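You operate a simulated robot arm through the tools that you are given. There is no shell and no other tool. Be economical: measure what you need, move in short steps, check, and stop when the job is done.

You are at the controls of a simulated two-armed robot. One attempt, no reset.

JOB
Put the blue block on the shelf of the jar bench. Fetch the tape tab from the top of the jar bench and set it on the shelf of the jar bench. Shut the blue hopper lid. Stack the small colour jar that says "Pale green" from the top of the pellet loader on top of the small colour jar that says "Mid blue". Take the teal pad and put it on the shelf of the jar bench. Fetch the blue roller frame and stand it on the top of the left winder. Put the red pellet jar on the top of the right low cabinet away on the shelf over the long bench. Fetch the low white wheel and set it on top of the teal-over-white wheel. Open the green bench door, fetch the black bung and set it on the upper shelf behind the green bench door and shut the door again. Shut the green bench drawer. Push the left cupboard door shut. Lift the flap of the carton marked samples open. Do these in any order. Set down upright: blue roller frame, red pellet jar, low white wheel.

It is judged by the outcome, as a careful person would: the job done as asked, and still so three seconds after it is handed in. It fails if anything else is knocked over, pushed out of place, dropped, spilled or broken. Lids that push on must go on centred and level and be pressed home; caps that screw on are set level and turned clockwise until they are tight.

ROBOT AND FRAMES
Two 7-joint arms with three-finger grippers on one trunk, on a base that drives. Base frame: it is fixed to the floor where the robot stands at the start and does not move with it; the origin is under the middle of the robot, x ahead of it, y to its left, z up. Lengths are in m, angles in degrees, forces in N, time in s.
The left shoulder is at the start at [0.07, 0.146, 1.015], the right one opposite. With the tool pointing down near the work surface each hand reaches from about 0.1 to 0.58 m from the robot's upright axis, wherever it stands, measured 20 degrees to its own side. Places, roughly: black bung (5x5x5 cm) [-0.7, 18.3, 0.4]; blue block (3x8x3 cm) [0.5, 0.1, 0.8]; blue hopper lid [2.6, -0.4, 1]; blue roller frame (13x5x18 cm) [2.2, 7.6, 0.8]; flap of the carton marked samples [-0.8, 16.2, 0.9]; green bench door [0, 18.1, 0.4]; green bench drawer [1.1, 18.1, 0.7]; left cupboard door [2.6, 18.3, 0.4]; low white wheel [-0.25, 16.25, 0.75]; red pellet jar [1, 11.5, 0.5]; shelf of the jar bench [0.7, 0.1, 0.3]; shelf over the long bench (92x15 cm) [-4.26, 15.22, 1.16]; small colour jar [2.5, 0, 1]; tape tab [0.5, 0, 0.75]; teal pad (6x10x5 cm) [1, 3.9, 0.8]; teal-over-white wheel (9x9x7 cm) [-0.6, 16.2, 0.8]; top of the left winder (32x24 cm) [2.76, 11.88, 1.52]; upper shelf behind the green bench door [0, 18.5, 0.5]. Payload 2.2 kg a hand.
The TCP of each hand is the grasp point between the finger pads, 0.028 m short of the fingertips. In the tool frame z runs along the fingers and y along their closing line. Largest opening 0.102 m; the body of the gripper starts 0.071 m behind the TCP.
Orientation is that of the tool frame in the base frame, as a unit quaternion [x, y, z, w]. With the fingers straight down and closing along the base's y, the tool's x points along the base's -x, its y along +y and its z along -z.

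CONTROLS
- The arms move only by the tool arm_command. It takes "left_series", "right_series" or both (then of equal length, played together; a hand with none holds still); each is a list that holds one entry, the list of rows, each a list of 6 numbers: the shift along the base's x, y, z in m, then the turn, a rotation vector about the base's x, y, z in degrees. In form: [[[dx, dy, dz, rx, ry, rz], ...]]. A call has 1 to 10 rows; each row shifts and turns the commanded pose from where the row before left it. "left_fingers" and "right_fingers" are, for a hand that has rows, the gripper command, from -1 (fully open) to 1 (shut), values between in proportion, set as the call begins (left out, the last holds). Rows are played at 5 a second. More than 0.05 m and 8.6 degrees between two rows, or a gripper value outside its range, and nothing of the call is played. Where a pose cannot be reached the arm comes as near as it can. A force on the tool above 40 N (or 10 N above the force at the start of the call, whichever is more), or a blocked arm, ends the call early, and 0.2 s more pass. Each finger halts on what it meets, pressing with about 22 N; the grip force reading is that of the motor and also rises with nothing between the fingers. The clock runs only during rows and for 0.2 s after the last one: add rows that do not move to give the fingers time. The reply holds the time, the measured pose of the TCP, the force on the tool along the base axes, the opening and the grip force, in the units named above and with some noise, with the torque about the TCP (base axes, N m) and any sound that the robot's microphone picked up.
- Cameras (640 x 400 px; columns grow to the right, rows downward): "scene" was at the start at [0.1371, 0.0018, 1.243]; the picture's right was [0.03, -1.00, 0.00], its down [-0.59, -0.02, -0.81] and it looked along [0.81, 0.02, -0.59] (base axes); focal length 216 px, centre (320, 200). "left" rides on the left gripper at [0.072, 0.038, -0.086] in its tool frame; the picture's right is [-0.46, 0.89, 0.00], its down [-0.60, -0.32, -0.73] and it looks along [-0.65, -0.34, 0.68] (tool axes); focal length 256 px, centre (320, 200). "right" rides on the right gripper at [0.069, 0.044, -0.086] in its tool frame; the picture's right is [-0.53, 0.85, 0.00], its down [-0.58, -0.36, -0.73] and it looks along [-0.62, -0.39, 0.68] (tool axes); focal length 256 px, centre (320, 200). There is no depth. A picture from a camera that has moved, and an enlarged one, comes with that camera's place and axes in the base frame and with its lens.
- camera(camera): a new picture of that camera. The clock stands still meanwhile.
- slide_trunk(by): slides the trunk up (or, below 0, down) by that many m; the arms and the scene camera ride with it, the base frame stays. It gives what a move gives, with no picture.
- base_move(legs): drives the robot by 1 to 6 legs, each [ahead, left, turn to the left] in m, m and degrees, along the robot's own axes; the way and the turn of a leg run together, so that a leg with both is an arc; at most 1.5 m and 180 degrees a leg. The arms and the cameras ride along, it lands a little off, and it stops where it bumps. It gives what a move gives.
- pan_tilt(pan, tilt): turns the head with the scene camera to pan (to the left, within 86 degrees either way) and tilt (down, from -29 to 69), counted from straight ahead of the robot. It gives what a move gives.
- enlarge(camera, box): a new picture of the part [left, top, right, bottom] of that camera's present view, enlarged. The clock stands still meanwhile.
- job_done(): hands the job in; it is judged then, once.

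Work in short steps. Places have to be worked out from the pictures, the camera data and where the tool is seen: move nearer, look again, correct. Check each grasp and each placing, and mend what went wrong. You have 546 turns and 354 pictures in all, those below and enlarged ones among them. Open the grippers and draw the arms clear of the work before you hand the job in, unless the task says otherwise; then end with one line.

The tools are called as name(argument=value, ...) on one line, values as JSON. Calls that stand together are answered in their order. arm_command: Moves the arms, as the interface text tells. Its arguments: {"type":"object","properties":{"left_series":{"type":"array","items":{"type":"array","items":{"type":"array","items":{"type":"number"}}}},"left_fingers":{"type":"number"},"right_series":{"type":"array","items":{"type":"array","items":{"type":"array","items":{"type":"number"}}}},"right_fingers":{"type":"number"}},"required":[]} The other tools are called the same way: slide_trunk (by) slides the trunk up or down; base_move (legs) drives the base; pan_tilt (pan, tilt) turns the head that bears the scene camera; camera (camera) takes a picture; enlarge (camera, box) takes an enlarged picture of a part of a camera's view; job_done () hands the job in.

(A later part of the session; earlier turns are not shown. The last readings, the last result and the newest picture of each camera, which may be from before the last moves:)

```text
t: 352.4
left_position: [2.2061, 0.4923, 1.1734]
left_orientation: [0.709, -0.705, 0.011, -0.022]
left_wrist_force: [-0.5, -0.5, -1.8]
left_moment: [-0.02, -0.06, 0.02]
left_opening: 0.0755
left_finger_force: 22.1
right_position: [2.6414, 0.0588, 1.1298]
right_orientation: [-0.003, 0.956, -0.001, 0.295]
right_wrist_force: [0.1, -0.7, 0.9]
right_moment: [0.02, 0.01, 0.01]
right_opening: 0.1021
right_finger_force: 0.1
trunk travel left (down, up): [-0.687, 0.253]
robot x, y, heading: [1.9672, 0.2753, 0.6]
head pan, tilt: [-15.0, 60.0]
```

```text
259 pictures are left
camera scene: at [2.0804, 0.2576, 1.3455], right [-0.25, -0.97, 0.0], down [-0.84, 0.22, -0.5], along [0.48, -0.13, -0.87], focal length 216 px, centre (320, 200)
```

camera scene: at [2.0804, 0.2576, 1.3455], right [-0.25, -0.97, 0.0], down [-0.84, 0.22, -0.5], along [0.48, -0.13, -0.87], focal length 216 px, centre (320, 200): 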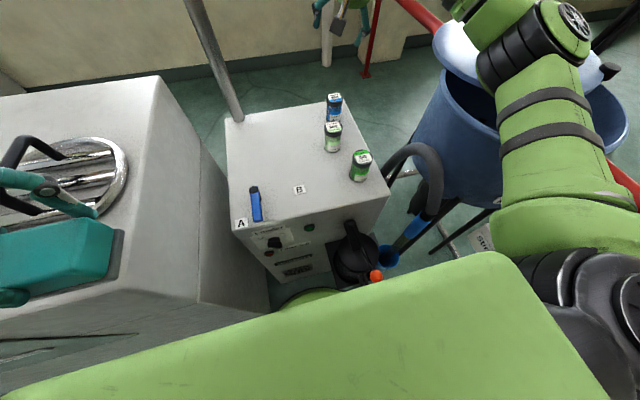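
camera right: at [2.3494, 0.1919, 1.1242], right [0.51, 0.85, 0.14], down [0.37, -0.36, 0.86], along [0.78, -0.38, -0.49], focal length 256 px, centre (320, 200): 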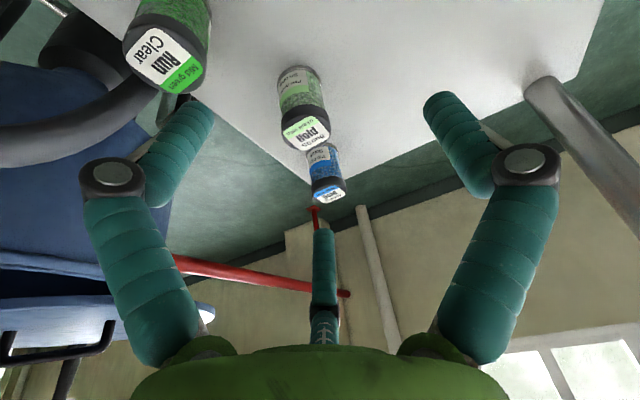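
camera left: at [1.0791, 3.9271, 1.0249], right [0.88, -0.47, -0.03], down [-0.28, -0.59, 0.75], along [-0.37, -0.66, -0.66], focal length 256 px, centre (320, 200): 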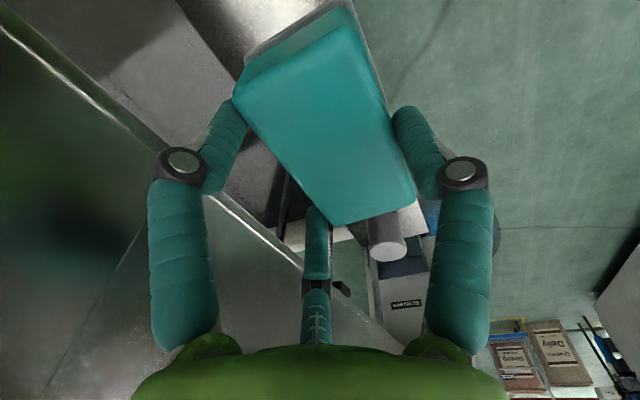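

It reaches. Test a gentler 25° pitch at placing height.

arm_command(right_series=[[[0, 0, -0.03, 0, 5, 0], [0, 0, -0.03, 0, 5, 0], [0.003, 0.003, -0.01, 0, 0, 0], [0, 0, 0, 0, 0, 0]]])

camera(camera="right")

```text
t: 353.4
left_position: [2.2055, 0.4923, 1.173]
left_orientation: [0.709, -0.704, 0.01, -0.022]
left_wrist_force: [-0.2, 0.2, -0.2]
left_moment: [0.01, -0.02, -0.03]
left_opening: 0.0756
left_finger_force: 21.8
right_position: [2.6445, 0.0622, 1.0596]
right_orientation: [-0.003, 0.978, 0.0, 0.21]
right_wrist_force: [0.2, 0.9, 0.4]
right_moment: [0.05, -0.01, 0.05]
right_opening: 0.102
right_finger_force: 0.1
trunk travel left (down, up): [-0.687, 0.253]
robot x, y, heading: [1.9658, 0.2743, 0.4]
head pan, tilt: [-15.0, 60.0]
```

```text
258 pictures are left
camera right: at [2.5458, 0.1063, 1.1099], right [0.48, 0.85, 0.22], down [0.23, -0.36, 0.9], along [0.85, -0.39, -0.37], focal length 256 px, centre (320, 200)
```

right: 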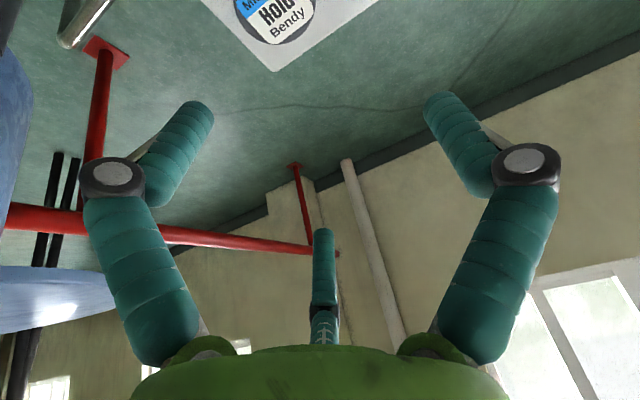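

Blue jar confirmed at (2.64, 0.063). Try still less pitch (16°).

arm_command(right_series=[[[0, 0, 0, 0, 8, 0], [0, 0, 0, 0, 0, 0], [0, 0, 0, 0, 0, 0]]])

```text
t: 354.2
left_position: [2.2047, 0.4926, 1.1725]
left_orientation: [0.71, -0.704, 0.011, -0.021]
left_wrist_force: [0.0, 0.4, -0.7]
left_moment: [-0.01, -0.02, 0.0]
left_opening: 0.0754
left_finger_force: 22.0
right_position: [2.6434, 0.0624, 1.0587]
right_orientation: [-0.003, 0.99, 0.0, 0.142]
right_wrist_force: [0.0, -0.3, 0.0]
right_moment: [0.0, -0.01, -0.02]
right_opening: 0.1021
right_finger_force: 0.1
trunk travel left (down, up): [-0.687, 0.253]
robot x, y, heading: [1.967, 0.2744, 0.1]
head pan, tilt: [-15.0, 60.0]
```

arm_command(right_series=[[[0, 0, 0, 0, 8, 0], [0, 0, 0, 0, 0, 0], [0, 0, 0, 0, 0, 0]]])

```text
t: 355.0
left_position: [2.207, 0.4916, 1.1735]
left_orientation: [0.709, -0.705, 0.01, -0.021]
left_wrist_force: [0.3, -0.2, -0.6]
left_moment: [-0.01, -0.04, -0.04]
left_opening: 0.0752
left_finger_force: 21.9
right_position: [2.6332, 0.0569, 1.0652]
right_orientation: [-0.003, 0.997, 0.001, 0.072]
right_wrist_force: [-1.3, -0.5, -0.4]
right_moment: [-0.01, 0.01, 0.03]
right_opening: 0.1019
right_finger_force: 0.2
right hand out of reach, approached as far as the arm can: row 1
trunk travel left (down, up): [-0.687, 0.253]
robot x, y, heading: [1.9661, 0.2761, 0.4]
head pan, tilt: [-15.0, 60.0]
```

Use 16°. Move back over the pale green jar and look.

arm_command(right_series=[[[-0.035, 0.012, 0, 0, -8, 0], [-0.035, 0.012, 0, 0, 0, 0], [-0.03, 0.012, -0.01, 0, 0, 0], [-0.02, 0.012, -0.015, 0, 0, 0], [0, 0, 0, 0, 0, 0]]])

camera(camera="right")

enlarge(camera="scene", box=[260, 60, 420, 200])

```text
t: 356.2
left_position: [2.2054, 0.4938, 1.1737]
left_orientation: [0.709, -0.704, 0.011, -0.021]
left_wrist_force: [0.7, 0.8, -1.7]
left_moment: [0.0, 0.03, 0.03]
left_opening: 0.0754
left_finger_force: 22.2
right_position: [2.5126, 0.1086, 1.0417]
right_orientation: [-0.004, 0.99, -0.001, 0.142]
right_wrist_force: [0.6, 0.8, 0.7]
right_moment: [-0.04, 0.01, -0.03]
right_opening: 0.1018
right_finger_force: 0.1
trunk travel left (down, up): [-0.687, 0.253]
robot x, y, heading: [1.9659, 0.2758, 0.4]
head pan, tilt: [-15.0, 60.0]
```

```text
257 pictures are left
camera right: at [2.4221, 0.1518, 1.1042], right [0.51, 0.85, 0.15], down [0.35, -0.36, 0.86], along [0.79, -0.39, -0.48], focal length 256 px, centre (320, 200)
```

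right: 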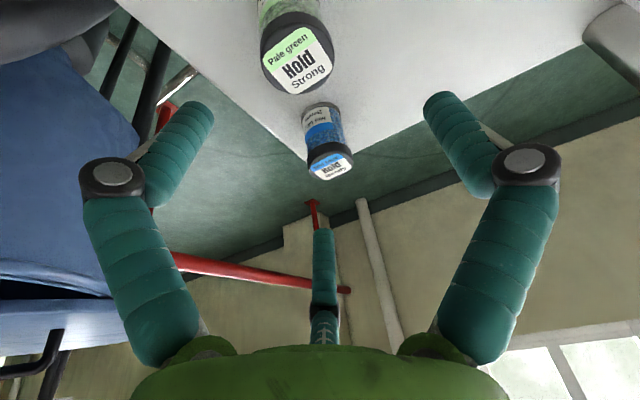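

```text
2.86 times, centred on (340, 130) of scene
camera zoom: at [2.0811, 0.26, 1.3455], right [-0.25, -0.97, 0.0], down [-0.84, 0.22, -0.5], along [0.48, -0.13, -0.87], focal length 616 px, centre (263, 400)
```

zoom: 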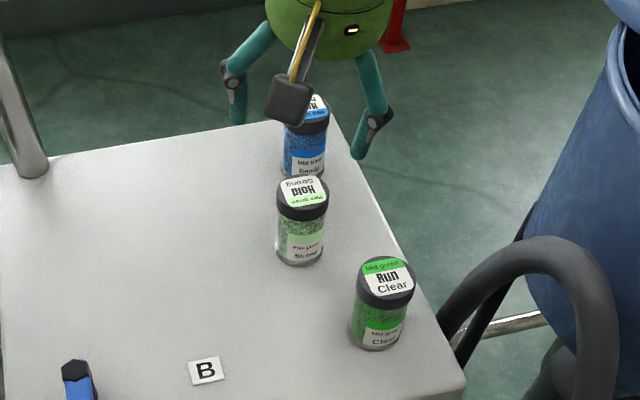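

Hand is centred over pale green. Descend to z≈0.917 and close.

arm_command(right_series=[[[0, 0, -0.03, 0, 0, 0], [0, 0, -0.03, 0, 0, 0], [0, 0, -0.03, 0, 0, 0], [0, 0, -0.02, 0, 0, 0], [0.001, 0, -0.014, 0, 0, 0], [0, 0, 0, 0, 0, 0]]])

enlarge(camera="scene", box=[260, 60, 420, 200])

```text
t: 357.6
left_position: [2.2053, 0.4927, 1.1728]
left_orientation: [0.709, -0.705, 0.011, -0.022]
left_wrist_force: [0.2, -0.2, -1.1]
left_moment: [0.03, 0.01, 0.0]
left_opening: 0.0752
left_finger_force: 22.1
right_position: [2.5144, 0.1061, 0.9163]
right_orientation: [-0.003, 0.99, 0.001, 0.142]
right_wrist_force: [0.0, 0.2, 0.4]
right_moment: [0.0, -0.01, 0.01]
right_opening: 0.102
right_finger_force: 0.0
trunk travel left (down, up): [-0.687, 0.253]
robot x, y, heading: [1.9655, 0.2725, 0.2]
head pan, tilt: [-15.0, 60.0]
```

```text
2.86 times, centred on (340, 130) of scene
camera zoom: at [2.0812, 0.2578, 1.3454], right [-0.25, -0.97, 0.0], down [-0.84, 0.22, -0.5], along [0.48, -0.13, -0.87], focal length 616 px, centre (263, 400)
```

zoom: 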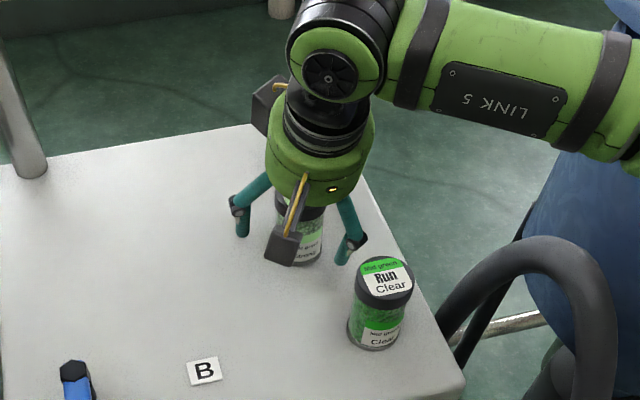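

arm_command(right_series=[[[0, 0, 0, 0, 0, 0], [0, 0, 0, 0, 0, 0], [0, 0, 0, 0, 0, 0], [0, 0, 0, 0, 0, 0]]], right_fingers=1)

camera(camera="right")

```text
t: 358.6
left_position: [2.2054, 0.4928, 1.1729]
left_orientation: [0.709, -0.705, 0.011, -0.022]
left_wrist_force: [0.0, -0.1, -1.7]
left_moment: [0.01, 0.01, -0.01]
left_opening: 0.0754
left_finger_force: 22.0
right_position: [2.5147, 0.1065, 0.9172]
right_orientation: [-0.003, 0.99, 0.001, 0.142]
right_wrist_force: [2.2, 0.5, 9.0]
right_moment: [0.14, 0.01, -0.03]
right_opening: 0.0548
right_finger_force: 22.0
trunk travel left (down, up): [-0.687, 0.253]
robot x, y, heading: [1.9685, 0.2743, 0.3]
head pan, tilt: [-15.0, 60.0]
```

```text
254 pictures are left
camera right: at [2.4235, 0.1503, 0.9803], right [0.51, 0.85, 0.15], down [0.35, -0.36, 0.86], along [0.79, -0.39, -0.48], focal length 256 px, centre (320, 200)
```

right: 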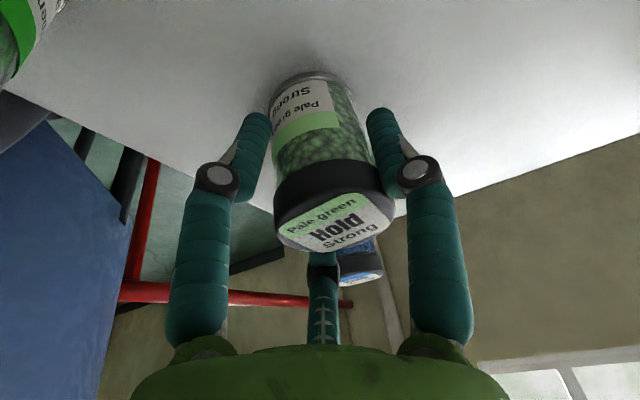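

Gripped (0.055). Lift to z≈1.05 and check that it hangs upright.

arm_command(right_series=[[[0, 0, 0.01, 0, 0, 0], [0, 0, 0.03, 0, 0, 0], [0, 0, 0.04, 0, 0, 0], [0, 0, 0.04, 0, 0, 0], [0, 0, 0.02, 0, 0, 0], [0, 0, 0, 0, 0, 0]]])

camera(camera="right")

enlarge(camera="scene", box=[260, 40, 420, 180])

```text
t: 360.0
left_position: [2.2061, 0.4927, 1.1728]
left_orientation: [0.709, -0.705, 0.011, -0.022]
left_wrist_force: [0.7, 1.0, -1.4]
left_moment: [0.0, 0.0, 0.01]
left_opening: 0.0754
left_finger_force: 21.8
right_position: [2.5145, 0.1052, 1.0562]
right_orientation: [-0.003, 0.99, 0.001, 0.14]
right_wrist_force: [-0.5, 0.5, -2.0]
right_moment: [0.02, 0.03, 0.02]
right_opening: 0.0548
right_finger_force: 22.2
trunk travel left (down, up): [-0.687, 0.253]
robot x, y, heading: [1.9655, 0.2763, 0.3]
head pan, tilt: [-15.0, 60.0]
```

```text
253 pictures are left
camera right: at [2.4238, 0.1488, 1.1196], right [0.51, 0.85, 0.15], down [0.35, -0.36, 0.86], along [0.79, -0.39, -0.48], focal length 256 px, centre (320, 200)
```

right: 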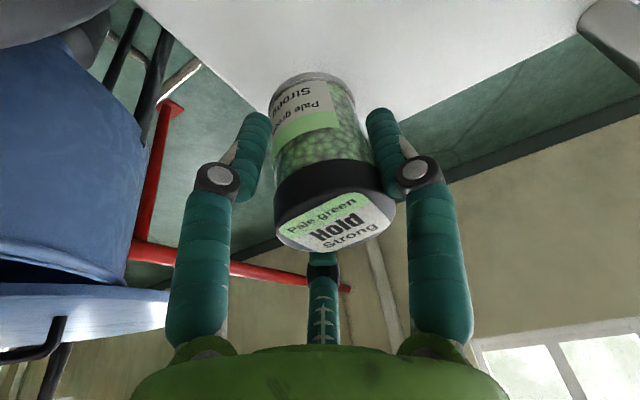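

```text
2.86 times, centred on (340, 110) of scene
camera zoom: at [2.0818, 0.2576, 1.3454], right [-0.25, -0.97, 0.0], down [-0.84, 0.22, -0.5], along [0.48, -0.13, -0.87], focal length 616 px, centre (263, 457)
```

zoom: 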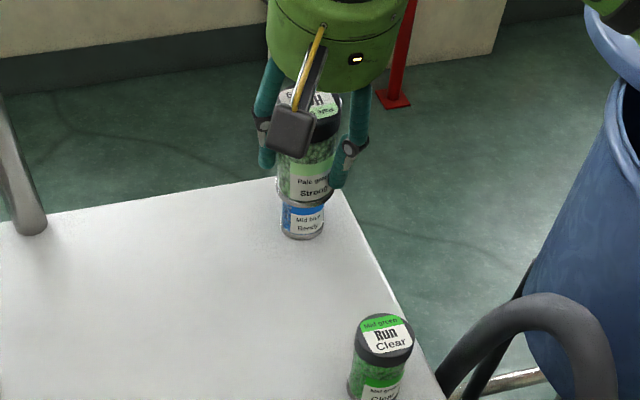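

Jar is unchanged in the grip, upright. Blue jar best estimate (2.636, 0.065); move over it and lower close.

arm_command(right_series=[[[0.03, -0.01, 0, 0, 0, 0], [0.03, -0.01, 0, 0, 0, 0], [0.03, -0.01, 0, 0, 0, 0], [0.0315, -0.011, 0, 0, 0, 0], [0, 0, -0.015, 0, 0, 0], [0, 0, -0.015, 0, 0, 0], [0, 0, 0, 0, 0, 0], [0, 0, 0, 0, 0, 0]]])

enlarge(camera="scene", box=[280, 60, 380, 150])

camera(camera="right")

```text
t: 361.8
left_position: [2.2063, 0.492, 1.1733]
left_orientation: [0.709, -0.705, 0.011, -0.022]
left_wrist_force: [0.6, 0.7, -1.1]
left_moment: [0.03, -0.02, -0.02]
left_opening: 0.0753
left_finger_force: 22.1
right_position: [2.6363, 0.065, 1.0254]
right_orientation: [-0.002, 0.99, 0.0, 0.141]
right_wrist_force: [0.0, 0.0, -1.4]
right_moment: [-0.01, 0.02, -0.01]
right_opening: 0.0549
right_finger_force: 21.3
trunk travel left (down, up): [-0.687, 0.253]
robot x, y, heading: [1.9652, 0.274, 0.5]
head pan, tilt: [-15.0, 60.0]
```

```text
4.44 times, centred on (330, 105) of scene
camera zoom: at [2.0814, 0.2576, 1.3454], right [-0.25, -0.97, 0.0], down [-0.84, 0.22, -0.5], along [0.48, -0.13, -0.87], focal length 958 px, centre (276, 622)
```

zoom: 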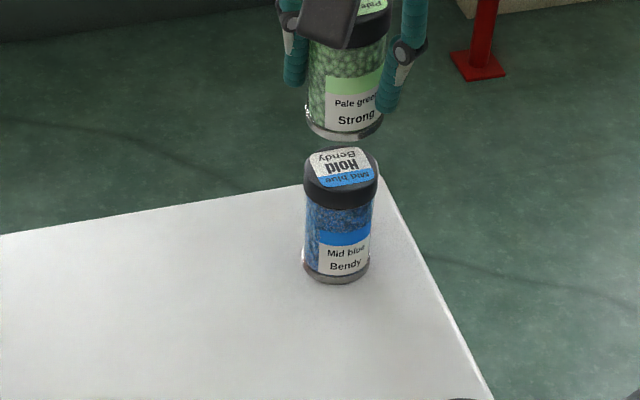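

```text
250 pictures are left
camera right: at [2.5453, 0.1081, 1.0888], right [0.51, 0.85, 0.15], down [0.35, -0.36, 0.86], along [0.79, -0.39, -0.48], focal length 256 px, centre (320, 200)
```

right: 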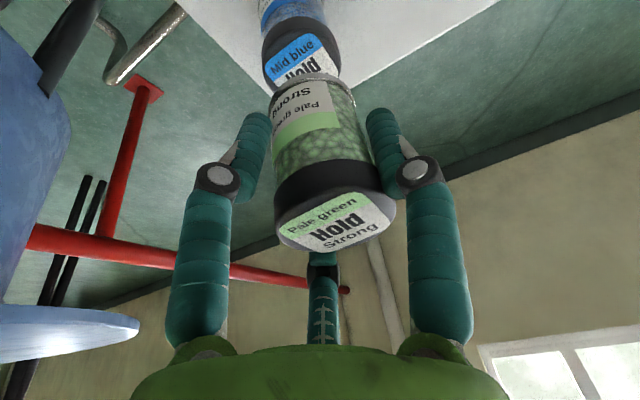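

The pale jar is about 1 cm too far; blue is near (2.626, 0.067). Shift back 1 cm and lower gently to contact.

arm_command(right_series=[[[-0.01, 0.002, 0, 0, 0, 0], [0, 0, -0.008, 0, 0, 0], [0, 0, 0, 0, 0, 0], [0, 0, 0, 0, 0, 0]]])

enlarge(camera="scene", box=[280, 60, 380, 150])

enlarge(camera="right", box=[220, 0, 420, 125])

```text
t: 362.8
left_position: [2.2057, 0.4921, 1.1735]
left_orientation: [0.709, -0.705, 0.01, -0.022]
left_wrist_force: [0.6, 0.3, -1.2]
left_moment: [0.0, -0.01, 0.01]
left_opening: 0.0754
left_finger_force: 22.5
right_position: [2.6264, 0.0679, 1.0174]
right_orientation: [-0.003, 0.99, 0.0, 0.141]
right_wrist_force: [0.6, -0.2, -1.4]
right_moment: [-0.01, 0.04, 0.01]
right_opening: 0.0545
right_finger_force: 22.5
trunk travel left (down, up): [-0.687, 0.253]
robot x, y, heading: [1.9637, 0.2758, 0.1]
head pan, tilt: [-15.0, 60.0]
```

```text
4.44 times, centred on (330, 105) of scene
camera zoom: at [2.0814, 0.2577, 1.3454], right [-0.25, -0.97, 0.0], down [-0.84, 0.22, -0.5], along [0.48, -0.13, -0.87], focal length 958 px, centre (276, 622)
```

zoom: 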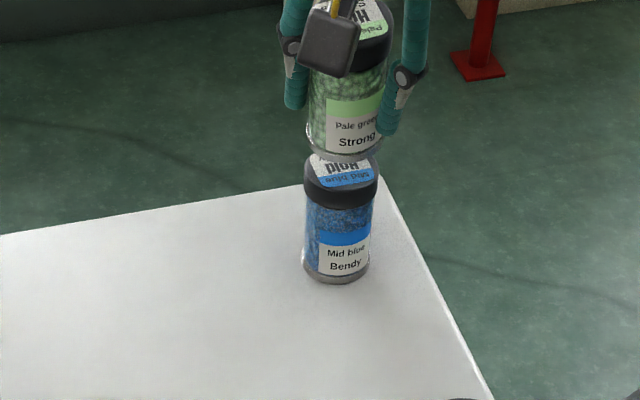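

```text
3.20 times, centred on (320, 62) of right
camera zoom: at [2.5353, 0.1103, 1.0811], right [0.51, 0.85, 0.15], down [0.35, -0.36, 0.86], along [0.79, -0.39, -0.48], focal length 819 px, centre (320, 640)
```

zoom: 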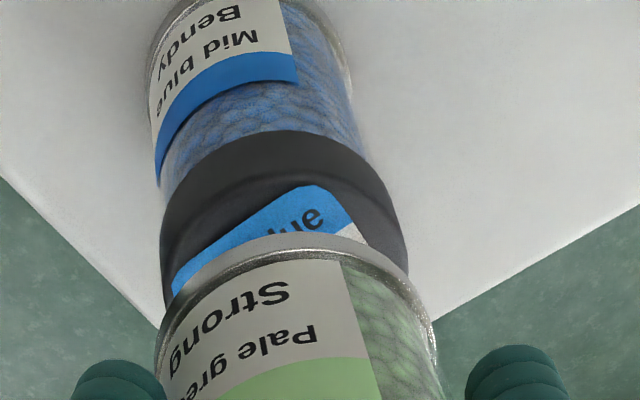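

Small residual offset; nudge (−5 mm, +3 mm) and lower in 3 mm rows to contact.

arm_command(right_series=[[[-0.005, 0.003, 0, 0, 0, 0], [0, 0, -0.004, 0, 0, 0], [0, 0, -0.003, 0, 0, 0], [0, 0, -0.003, 0, 0, 0], [0, 0, 0, 0, 0, 0]]])

enlarge(camera="scene", box=[280, 60, 380, 150])

```text
t: 364.0
left_position: [2.2068, 0.4921, 1.1731]
left_orientation: [0.709, -0.704, 0.01, -0.021]
left_wrist_force: [0.1, -0.2, -1.9]
left_moment: [-0.02, 0.0, -0.01]
left_opening: 0.0755
left_finger_force: 22.1
right_position: [2.6206, 0.0711, 1.0075]
right_orientation: [-0.003, 0.99, 0.0, 0.141]
right_wrist_force: [-0.3, -0.5, -0.9]
right_moment: [0.01, 0.01, 0.02]
right_opening: 0.0546
right_finger_force: 21.7
trunk travel left (down, up): [-0.687, 0.253]
robot x, y, heading: [1.9671, 0.2752, 0.3]
head pan, tilt: [-15.0, 60.0]
```

```text
4.44 times, centred on (330, 105) of scene
camera zoom: at [2.0817, 0.2578, 1.3454], right [-0.25, -0.97, 0.0], down [-0.84, 0.22, -0.5], along [0.48, -0.13, -0.87], focal length 958 px, centre (276, 622)
```

zoom: 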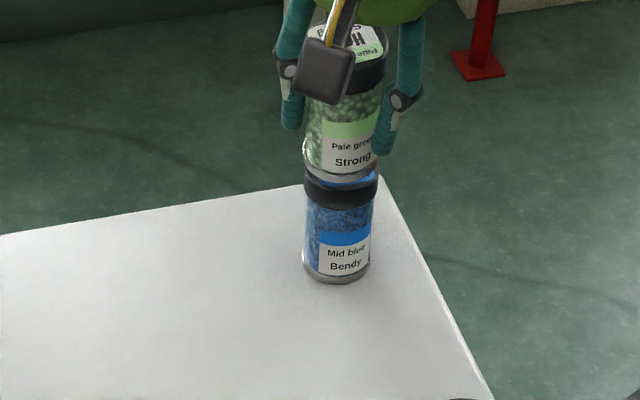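

arm_command(right_series=[[[0, 0, -0.003, 0, 0, 0], [0, 0, -0.003, 0, 0, 0], [0, 0, 0, 0, 0, 0]]])

enlarge(camera="right", box=[220, 0, 420, 125])

```text
t: 364.8
left_position: [2.2053, 0.4919, 1.1733]
left_orientation: [0.71, -0.704, 0.011, -0.022]
left_wrist_force: [-0.8, 0.4, -1.6]
left_moment: [-0.04, 0.0, 0.02]
left_opening: 0.0752
left_finger_force: 22.2
right_position: [2.6218, 0.0699, 1.0029]
right_orientation: [-0.003, 0.99, 0.001, 0.142]
right_wrist_force: [0.7, 0.3, -2.2]
right_moment: [0.03, 0.04, -0.01]
right_opening: 0.0545
right_finger_force: 21.9
trunk travel left (down, up): [-0.687, 0.253]
robot x, y, heading: [1.9666, 0.2769, 0.1]
head pan, tilt: [-15.0, 60.0]
```

```text
3.20 times, centred on (320, 62) of right
camera zoom: at [2.5306, 0.1136, 1.065], right [0.51, 0.85, 0.15], down [0.35, -0.36, 0.86], along [0.79, -0.39, -0.48], focal length 819 px, centre (320, 640)
```

zoom: 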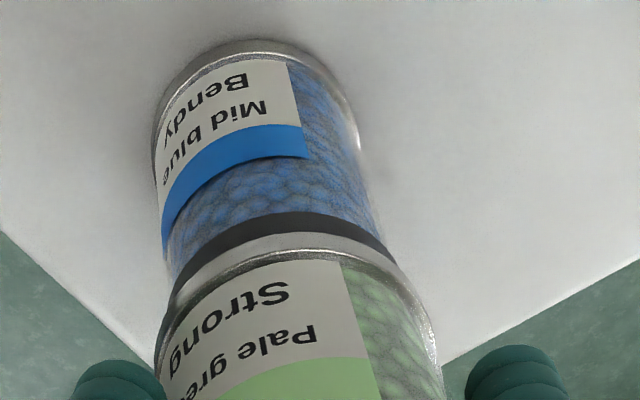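

arm_command(right_series=[[[0, 0, -0.002, 0, 0, 0], [0, 0, -0.002, 0, 0, 0], [0, 0, 0, 0, 0, 0]]])

enlarge(camera="scene", box=[280, 60, 380, 150])

```text
t: 365.6
left_position: [2.2054, 0.4917, 1.1733]
left_orientation: [0.708, -0.705, 0.01, -0.021]
left_wrist_force: [0.4, -0.3, -1.2]
left_moment: [0.03, 0.01, 0.0]
left_opening: 0.0753
left_finger_force: 21.7
right_position: [2.6225, 0.0714, 0.9972]
right_orientation: [-0.003, 0.99, 0.001, 0.141]
right_wrist_force: [0.2, -0.1, -2.0]
right_moment: [0.03, 0.0, -0.01]
right_opening: 0.0544
right_finger_force: 22.1
trunk travel left (down, up): [-0.687, 0.253]
robot x, y, heading: [1.9665, 0.2777, 0.0]
head pan, tilt: [-15.0, 60.0]
```

```text
4.44 times, centred on (330, 105) of scene
camera zoom: at [2.0816, 0.2578, 1.3454], right [-0.25, -0.97, 0.0], down [-0.84, 0.22, -0.5], along [0.48, -0.13, -0.87], focal length 958 px, centre (276, 622)
```

zoom: 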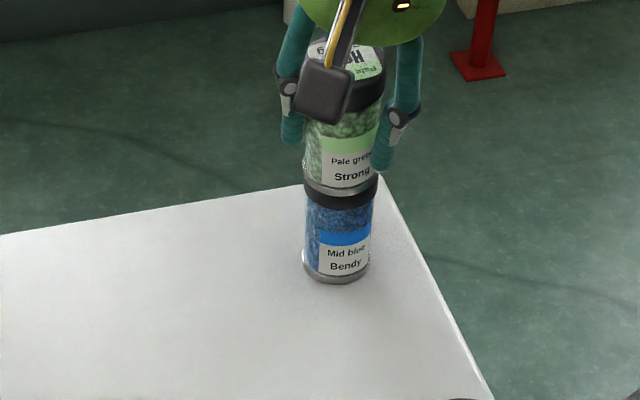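

No contact yet, so the jar base is higher than I assumed; re-evaluated, the aligned spot is ≈(2.629, 0.067). Shift there and lower in 2 mm rows.

arm_command(right_series=[[[0, 0, 0.003, 0, 0, 0], [0.0065, -0.004, 0, 0, 0, 0], [0, 0, -0.003, 0, 0, 0], [0, 0, -0.002, 0, 0, 0], [0, 0, 0, 0, 0, 0]]])

enlarge(camera="scene", box=[280, 60, 380, 150])

enlarge(camera="right", box=[220, 0, 420, 125])

```text
t: 366.8
left_position: [2.2061, 0.4915, 1.1737]
left_orientation: [0.71, -0.704, 0.01, -0.023]
left_wrist_force: [0.3, 0.3, -1.6]
left_moment: [-0.01, 0.01, 0.02]
left_opening: 0.0755
left_finger_force: 22.3
right_position: [2.6286, 0.0665, 0.9951]
right_orientation: [-0.003, 0.99, 0.001, 0.142]
right_wrist_force: [0.2, -0.2, -2.1]
right_moment: [0.0, 0.05, 0.01]
right_opening: 0.0544
right_finger_force: 22.2
trunk travel left (down, up): [-0.687, 0.253]
robot x, y, heading: [1.9692, 0.2768, -0.1]
head pan, tilt: [-15.0, 60.0]
```

```text
4.44 times, centred on (330, 105) of scene
camera zoom: at [2.0817, 0.2578, 1.3454], right [-0.25, -0.97, 0.0], down [-0.84, 0.22, -0.5], along [0.48, -0.13, -0.87], focal length 958 px, centre (276, 622)
```

zoom: 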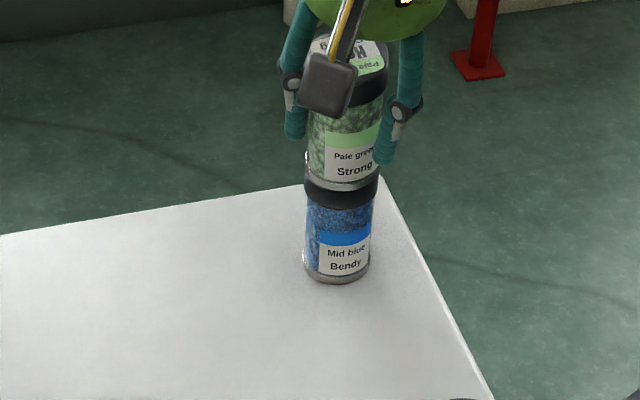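

```text
3.20 times, centred on (320, 62) of right
camera zoom: at [2.5376, 0.1097, 1.0593], right [0.51, 0.85, 0.15], down [0.35, -0.36, 0.86], along [0.79, -0.39, -0.48], focal length 819 px, centre (320, 640)
```

zoom: 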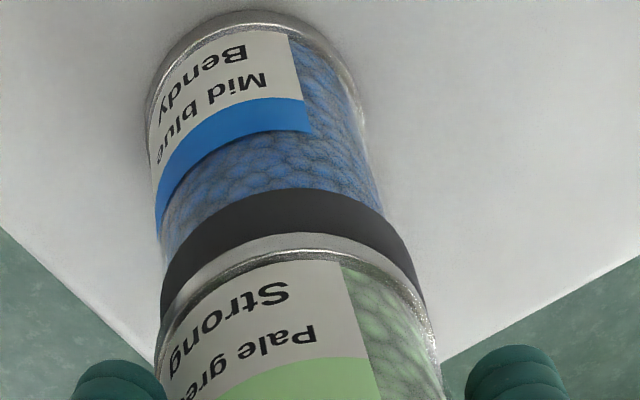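

Looks well aligned. Continue down to contact.

arm_command(right_series=[[[0, 0, -0.002, 0, 0, 0], [0, 0, -0.002, 0, 0, 0], [0, 0, 0, 0, 0, 0]]])

```text
t: 367.6
left_position: [2.2035, 0.4928, 1.1744]
left_orientation: [0.709, -0.705, 0.011, -0.022]
left_wrist_force: [0.4, 0.6, -2.0]
left_moment: [-0.01, 0.0, 0.02]
left_opening: 0.0756
left_finger_force: 22.1
right_position: [2.6256, 0.066, 0.9952]
right_orientation: [-0.003, 0.99, 0.001, 0.143]
right_wrist_force: [0.0, -0.3, 11.2]
right_moment: [0.07, 0.16, 0.01]
right_opening: 0.0544
right_finger_force: 22.3
trunk travel left (down, up): [-0.687, 0.253]
robot x, y, heading: [1.9648, 0.2755, 0.3]
head pan, tilt: [-15.0, 60.0]
```

Contact felt (11 N). Relax 2 mm, open the fingers, check before withdrawing.

arm_command(right_series=[[[0, 0, 0.002, 0, 0, 0], [0, 0, 0, 0, 0, 0]]])

arm_command(right_series=[[[0, 0, 0, 0, 0, 0], [0, 0, 0, 0, 0, 0], [0, 0, 0, 0, 0, 0], [0, 0, 0, 0, 0, 0]]], right_fingers=-1)

camera(camera="right")

enlarge(camera="scene", box=[280, 60, 380, 150])

```text
t: 368.2
left_position: [2.2038, 0.4922, 1.1735]
left_orientation: [0.709, -0.704, 0.011, -0.022]
left_wrist_force: [-1.0, 0.3, -1.7]
left_moment: [-0.02, -0.01, 0.06]
left_opening: 0.0757
left_finger_force: 22.0
right_position: [2.6266, 0.0663, 0.9952]
right_orientation: [-0.004, 0.99, 0.001, 0.141]
right_wrist_force: [1.1, 1.0, 6.6]
right_moment: [0.17, 0.04, 0.0]
right_opening: 0.0546
right_finger_force: 22.2
trunk travel left (down, up): [-0.687, 0.253]
robot x, y, heading: [1.9663, 0.2757, 0.1]
head pan, tilt: [-15.0, 60.0]
```

```text
t: 369.2
left_position: [2.2058, 0.4932, 1.1736]
left_orientation: [0.709, -0.705, 0.011, -0.022]
left_wrist_force: [0.3, 1.1, -1.4]
left_moment: [-0.01, 0.02, -0.02]
left_opening: 0.0753
left_finger_force: 22.5
right_position: [2.6271, 0.0664, 0.9945]
right_orientation: [-0.002, 0.99, 0.001, 0.142]
right_wrist_force: [0.5, -0.7, -0.2]
right_moment: [0.01, 0.01, 0.01]
right_opening: 0.1021
right_finger_force: 0.0
trunk travel left (down, up): [-0.687, 0.253]
robot x, y, heading: [1.9705, 0.2739, 0.2]
head pan, tilt: [-15.0, 60.0]
```

```text
242 pictures are left
camera right: at [2.5369, 0.1099, 1.0576], right [0.51, 0.85, 0.15], down [0.35, -0.36, 0.86], along [0.79, -0.39, -0.48], focal length 256 px, centre (320, 200)
```

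right: 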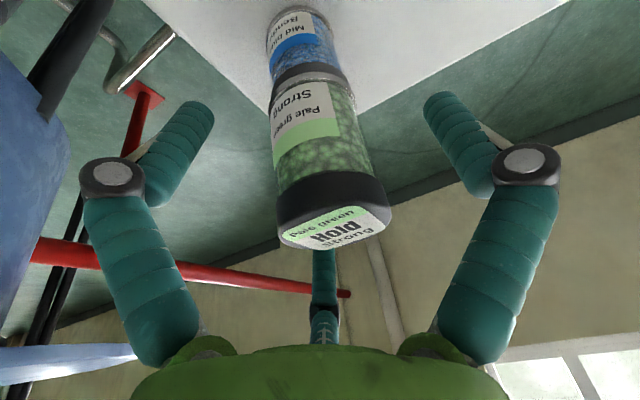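

```text
4.44 times, centred on (330, 105) of scene
camera zoom: at [2.0813, 0.2579, 1.3454], right [-0.25, -0.97, 0.0], down [-0.84, 0.22, -0.5], along [0.48, -0.13, -0.87], focal length 958 px, centre (276, 622)
```

zoom: 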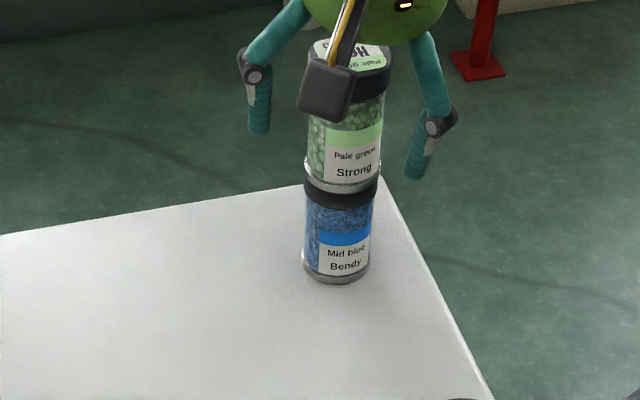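

It stands. Withdraw straight up, then back.

arm_command(right_series=[[[0, 0, 0.03, 0, 0, 0], [0, 0, 0.04, 0, 0, 0], [0, 0, 0.04, 0, 0, 0], [0, 0, 0.04, 0, 0, 0], [-0.03, 0, 0.03, 0, 0, 0], [-0.04, 0, 0, 0, 0, 0], [-0.04, 0, 0, 0, 0, 0], [-0.04, 0, 0, 0, 0, 0]]])

pan_tilt(pan=-30, tilt=40)

camera(camera="scene")

camera(camera="right")

```text
t: 371.0
left_position: [2.2036, 0.4925, 1.1746]
left_orientation: [0.709, -0.705, 0.01, -0.022]
left_wrist_force: [-0.2, 0.1, -1.6]
left_moment: [0.0, -0.01, -0.01]
left_opening: 0.0753
left_finger_force: 22.5
right_position: [2.4757, 0.065, 1.1744]
right_orientation: [-0.002, 0.99, 0.001, 0.143]
right_wrist_force: [-0.2, -0.5, 0.2]
right_moment: [-0.01, 0.0, 0.0]
right_opening: 0.102
right_finger_force: 0.0
trunk travel left (down, up): [-0.687, 0.253]
robot x, y, heading: [1.9723, 0.2752, 0.4]
head pan, tilt: [-15.0, 60.0]
```

```text
t: 371.8
left_position: [2.2057, 0.4932, 1.1739]
left_orientation: [0.709, -0.704, 0.011, -0.022]
left_wrist_force: [-0.8, 0.2, -1.1]
left_moment: [0.01, -0.01, -0.01]
left_opening: 0.0753
left_finger_force: 22.1
right_position: [2.4783, 0.0665, 1.1749]
right_orientation: [-0.002, 0.99, 0.001, 0.142]
right_wrist_force: [-0.6, -0.1, -0.4]
right_moment: [0.01, -0.01, 0.01]
right_opening: 0.1019
right_finger_force: 0.1
trunk travel left (down, up): [-0.687, 0.253]
robot x, y, heading: [1.9687, 0.2753, 0.2]
head pan, tilt: [-30.0, 40.0]
```

```text
240 pictures are left
camera scene: at [2.091, 0.2329, 1.3721], right [-0.5, -0.87, 0.0], down [-0.56, 0.32, -0.77], along [0.66, -0.38, -0.64], focal length 216 px, centre (320, 200)
```

scene: 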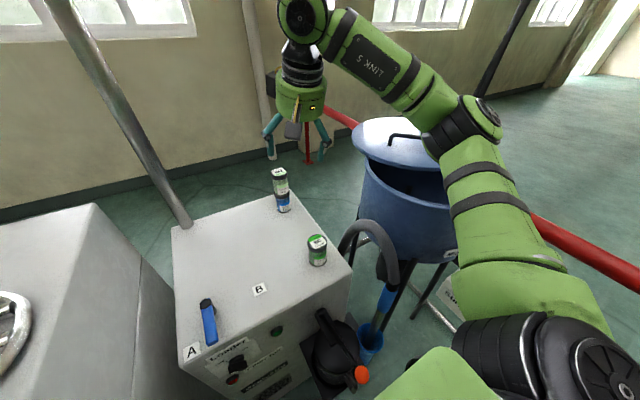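

```text
239 pictures are left
camera right: at [2.3873, 0.11, 1.2375], right [0.51, 0.85, 0.15], down [0.35, -0.36, 0.86], along [0.79, -0.39, -0.48], focal length 256 px, centre (320, 200)
```

right: 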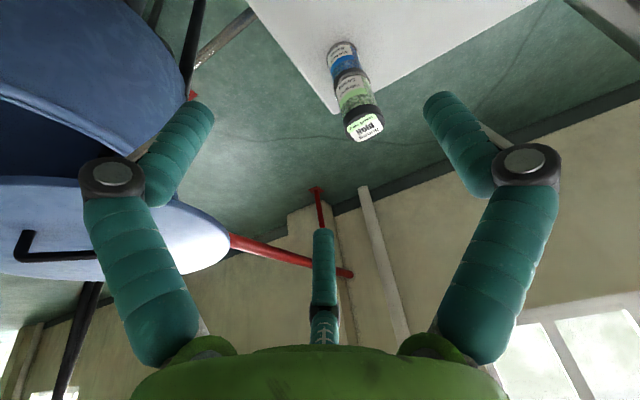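

The jars are stacked. Now the hopper lid: I move the right hand toward it to see how the lid is hinged.

arm_command(right_series=[[[-0.03, -0.03, 0.03, 0, 5, 0], [-0.03, -0.03, 0.03, 0, 5, 0], [-0.03, -0.04, 0.03, 0, 0, 0], [0, -0.04, 0.02, 0, 0, 0], [0, -0.04, 0, 0, 0, 0], [0, 0, 0, 0, 0, 0]]])

camera(camera="right")

pan_tilt(pan=-50, tilt=35)

camera(camera="scene")

```text
refused: row 1 steps farther than a row can; nothing moved
```

```text
238 pictures are left
camera right: at [2.3873, 0.11, 1.2375], right [0.51, 0.85, 0.15], down [0.35, -0.36, 0.86], along [0.79, -0.39, -0.48], focal length 256 px, centre (320, 200)
```

right: 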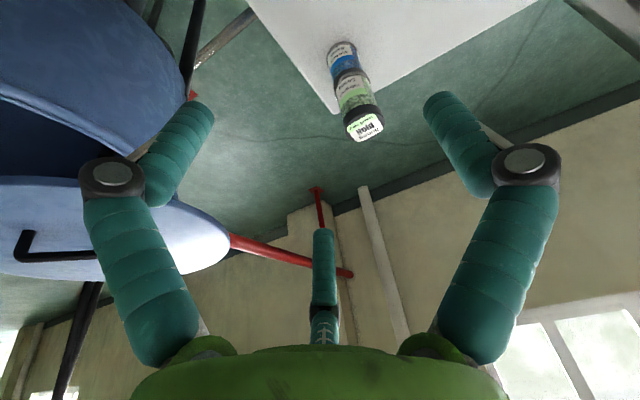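

```text
t: 372.6
left_position: [2.2058, 0.4923, 1.1726]
left_orientation: [0.71, -0.704, 0.01, -0.021]
left_wrist_force: [-0.1, -0.6, -0.5]
left_moment: [0.0, -0.04, 0.0]
left_opening: 0.0755
left_finger_force: 21.9
right_position: [2.4767, 0.0664, 1.1759]
right_orientation: [-0.003, 0.99, 0.0, 0.142]
right_wrist_force: [0.3, 0.2, 0.5]
right_moment: [0.0, 0.02, 0.0]
right_opening: 0.1019
right_finger_force: 0.1
trunk travel left (down, up): [-0.687, 0.253]
robot x, y, heading: [1.9685, 0.2743, 0.5]
head pan, tilt: [-50.0, 35.0]
```

```text
237 pictures are left
camera scene: at [2.0738, 0.2077, 1.3797], right [-0.76, -0.65, 0.0], down [-0.37, 0.44, -0.82], along [0.53, -0.62, -0.57], focal length 216 px, centre (320, 200)
```

scene: 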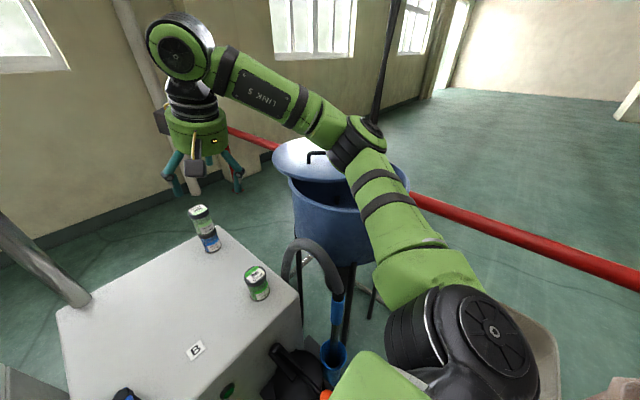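

I retract the right hand to clear the view of the lid.

arm_command(right_series=[[[-0.03, 0.02, 0.02, 0, 0, 0], [-0.04, 0.02, 0.01, 0, 0, 0], [-0.04, 0.02, 0, 0, 0, 0], [-0.04, 0.02, 0, 0, 0, 0], [-0.04, 0.02, 0, 0, 0, 0], [-0.04, 0.02, 0, 0, 0, 0], [0, 0, 0, 0, 0, 0]]])

base_move(legs=[[-0.08, 0.0, -25]])

pan_tilt(pan=-15, tilt=25)

camera(camera="scene")

```text
t: 374.2
left_position: [2.2058, 0.4922, 1.1738]
left_orientation: [0.71, -0.704, 0.01, -0.022]
left_wrist_force: [-0.2, -0.9, -0.8]
left_moment: [0.04, -0.01, 0.02]
left_opening: 0.0753
left_finger_force: 22.1
right_position: [2.2466, 0.1849, 1.2029]
right_orientation: [-0.003, 0.99, 0.0, 0.141]
right_wrist_force: [1.1, -0.5, -0.5]
right_moment: [0.03, 0.01, 0.02]
right_opening: 0.1019
right_finger_force: 0.0
trunk travel left (down, up): [-0.687, 0.253]
robot x, y, heading: [1.9657, 0.2745, 0.3]
head pan, tilt: [-50.0, 35.0]
```

```text
t: 375.9
left_position: [2.1972, 0.3882, 1.1731]
left_orientation: [-0.54, 0.841, -0.015, 0.019]
left_wrist_force: [0.0, 0.2, -1.9]
left_moment: [0.0, 0.01, -0.01]
left_opening: 0.0752
left_finger_force: 21.5
right_position: [2.1064, 0.0936, 1.2031]
right_orientation: [0.211, 0.967, -0.03, 0.137]
right_wrist_force: [0.4, 0.1, 1.0]
right_moment: [-0.03, -0.03, 0.01]
right_opening: 0.1022
right_finger_force: 0.2
trunk travel left (down, up): [-0.687, 0.253]
robot x, y, heading: [1.8905, 0.2939, -24.5]
head pan, tilt: [-50.0, 35.0]
```

```text
t: 376.9
left_position: [2.1977, 0.3886, 1.1732]
left_orientation: [-0.54, 0.841, -0.014, 0.018]
left_wrist_force: [0.3, 0.0, -1.3]
left_moment: [0.0, 0.0, 0.02]
left_opening: 0.0752
left_finger_force: 22.0
right_position: [2.1059, 0.0926, 1.2045]
right_orientation: [0.211, 0.967, -0.03, 0.139]
right_wrist_force: [0.0, -0.2, -0.8]
right_moment: [0.0, 0.0, 0.0]
right_opening: 0.1022
right_finger_force: 0.0
trunk travel left (down, up): [-0.687, 0.253]
robot x, y, heading: [1.8896, 0.2911, -24.6]
head pan, tilt: [-15.0, 25.0]
```

```text
236 pictures are left
camera scene: at [2.0056, 0.2117, 1.3955], right [-0.64, -0.77, 0.0], down [-0.33, 0.27, -0.91], along [0.7, -0.58, -0.42], focal length 216 px, centre (320, 200)
```

scene: 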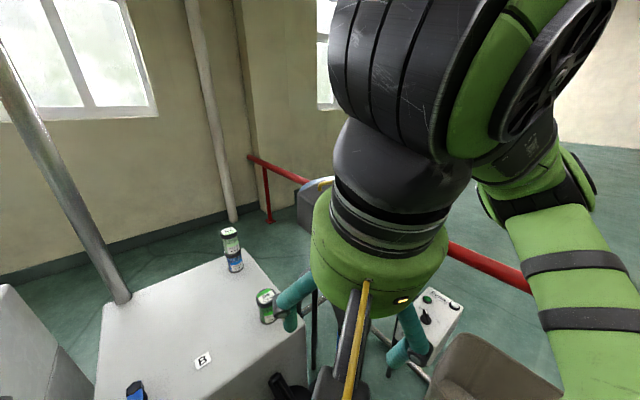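

The hand blocks the view; move it right and up so its own camera looks at the tub.

arm_command(right_series=[[[0.0, -0.03, 0.025, 0, 0, 0], [0.0, -0.035, 0.025, 0, 0, 0], [0.0, -0.035, 0.025, 0, 0, 0], [0.0, -0.035, 0.025, 0, 0, 0], [0.0, -0.035, 0.025, 0, 0, 0], [0, 0, 0, 0, 0, 0], [0, 0, 0, 0, 0, 0]]])

camera(camera="right")

pan_tilt(pan=5, tilt=25)

camera(camera="scene")

```text
t: 378.5
left_position: [2.1992, 0.3888, 1.1739]
left_orientation: [-0.541, 0.841, -0.015, 0.019]
left_wrist_force: [-0.2, -0.6, -2.0]
left_moment: [0.0, -0.03, 0.02]
left_opening: 0.0751
left_finger_force: 22.3
right_position: [2.106, -0.0766, 1.3291]
right_orientation: [0.211, 0.967, -0.03, 0.139]
right_wrist_force: [1.2, 0.0, -0.8]
right_moment: [0.0, 0.01, 0.01]
right_opening: 0.1021
right_finger_force: 0.2
trunk travel left (down, up): [-0.687, 0.253]
robot x, y, heading: [1.8872, 0.2902, -24.5]
head pan, tilt: [-15.0, 25.0]
```

```text
235 pictures are left
camera right: at [2.0425, 0.0011, 1.393], right [0.82, 0.56, 0.15], down [0.17, -0.48, 0.86], along [0.55, -0.68, -0.48], focal length 256 px, centre (320, 200)
```

right: 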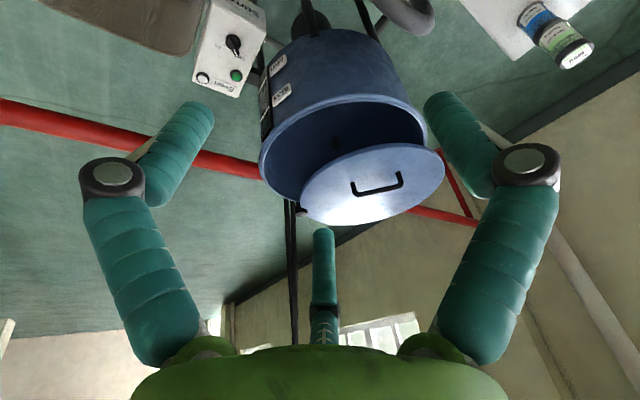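

```text
t: 379.4
left_position: [2.1976, 0.3878, 1.1724]
left_orientation: [-0.541, 0.841, -0.015, 0.018]
left_wrist_force: [0.2, 0.5, -0.4]
left_moment: [-0.02, 0.0, 0.01]
left_opening: 0.0754
left_finger_force: 22.6
right_position: [2.1069, -0.0766, 1.3301]
right_orientation: [0.211, 0.967, -0.031, 0.139]
right_wrist_force: [0.7, 0.0, 0.7]
right_moment: [0.01, -0.02, -0.01]
right_opening: 0.102
right_finger_force: 0.0
trunk travel left (down, up): [-0.687, 0.253]
robot x, y, heading: [1.8886, 0.2895, -24.7]
head pan, tilt: [5.0, 25.0]
```

```text
234 pictures are left
camera scene: at [2.0213, 0.2394, 1.3955], right [-0.34, -0.94, 0.0], down [-0.4, 0.14, -0.91], along [0.85, -0.31, -0.42], focal length 216 px, centre (320, 200)
```

scene: 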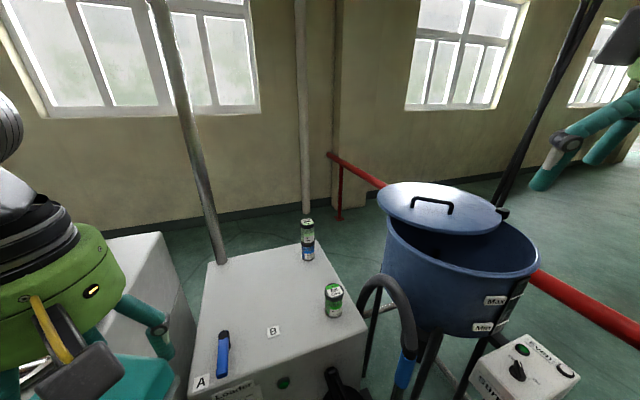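

It looks like a lid that swings horizontally on a pivot at the rim (black knob). Enlarge to confirm.

enlarge(camera="scene", box=[365, 160, 555, 280])

enlarge(camera="right", box=[240, 80, 460, 230])

```text
3.33 times, centred on (460, 220) of scene
camera zoom: at [2.0213, 0.2394, 1.3955], right [-0.34, -0.94, 0.0], down [-0.4, 0.14, -0.91], along [0.85, -0.31, -0.42], focal length 719 px, centre (-147, 133)
```

zoom: 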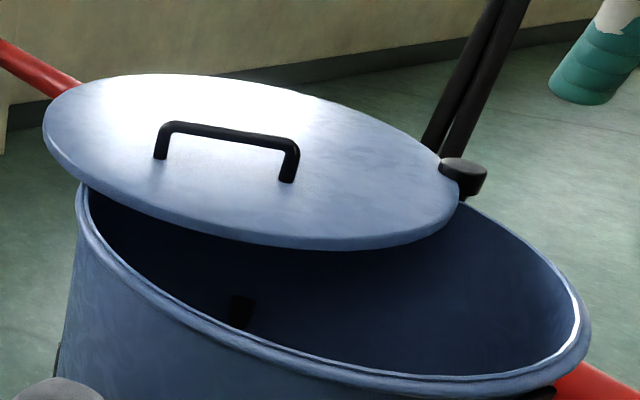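

```text
2.67 times, centred on (350, 155) of right
camera zoom: at [2.0426, 0.0013, 1.3928], right [0.82, 0.56, 0.15], down [0.17, -0.48, 0.86], along [0.55, -0.68, -0.48], focal length 683 px, centre (240, 320)
```

zoom: 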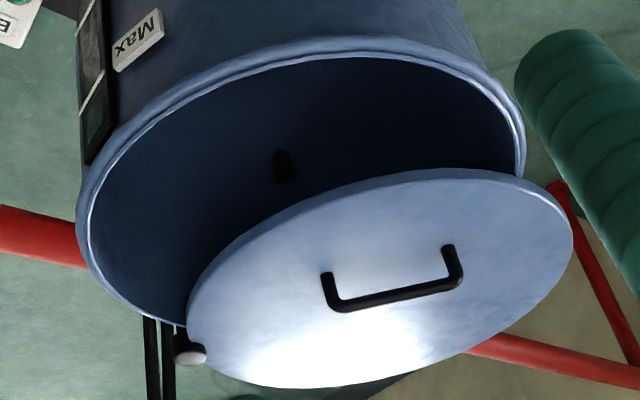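

Confirmed: swing lid; pivot near (2.39, −0.52), handle at (2.49, −0.32, 1.08), tub centre ≈(2.37, −0.31). It must swing ~32° so the handle moves toward −x. Check floor space to get closer.

pan_tilt(pan=-25, tilt=65)

camera(camera="scene")

```text
t: 380.4
left_position: [2.1965, 0.3884, 1.1735]
left_orientation: [-0.54, 0.841, -0.015, 0.018]
left_wrist_force: [0.6, -0.1, -1.6]
left_moment: [0.02, -0.01, 0.0]
left_opening: 0.0752
left_finger_force: 22.0
right_position: [2.1071, -0.0763, 1.3304]
right_orientation: [0.211, 0.967, -0.03, 0.138]
right_wrist_force: [0.0, 0.7, 0.6]
right_moment: [-0.01, -0.01, 0.01]
right_opening: 0.1021
right_finger_force: 0.0
trunk travel left (down, up): [-0.687, 0.253]
robot x, y, heading: [1.8875, 0.2918, -24.4]
head pan, tilt: [-25.0, 65.0]
```

```text
231 pictures are left
camera scene: at [1.974, 0.2243, 1.3399], right [-0.76, -0.65, 0.0], down [-0.59, 0.69, -0.42], along [0.27, -0.32, -0.91], focal length 216 px, centre (320, 200)
```

scene: 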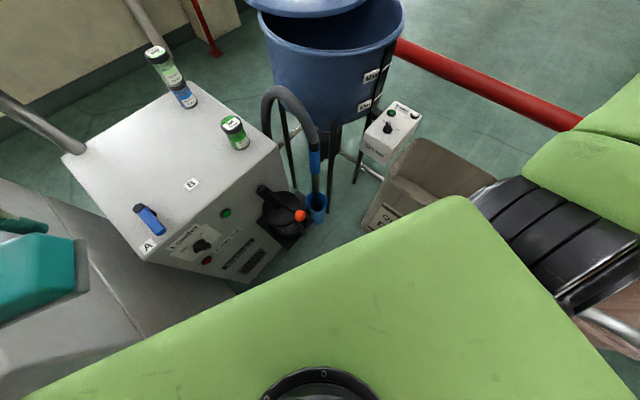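

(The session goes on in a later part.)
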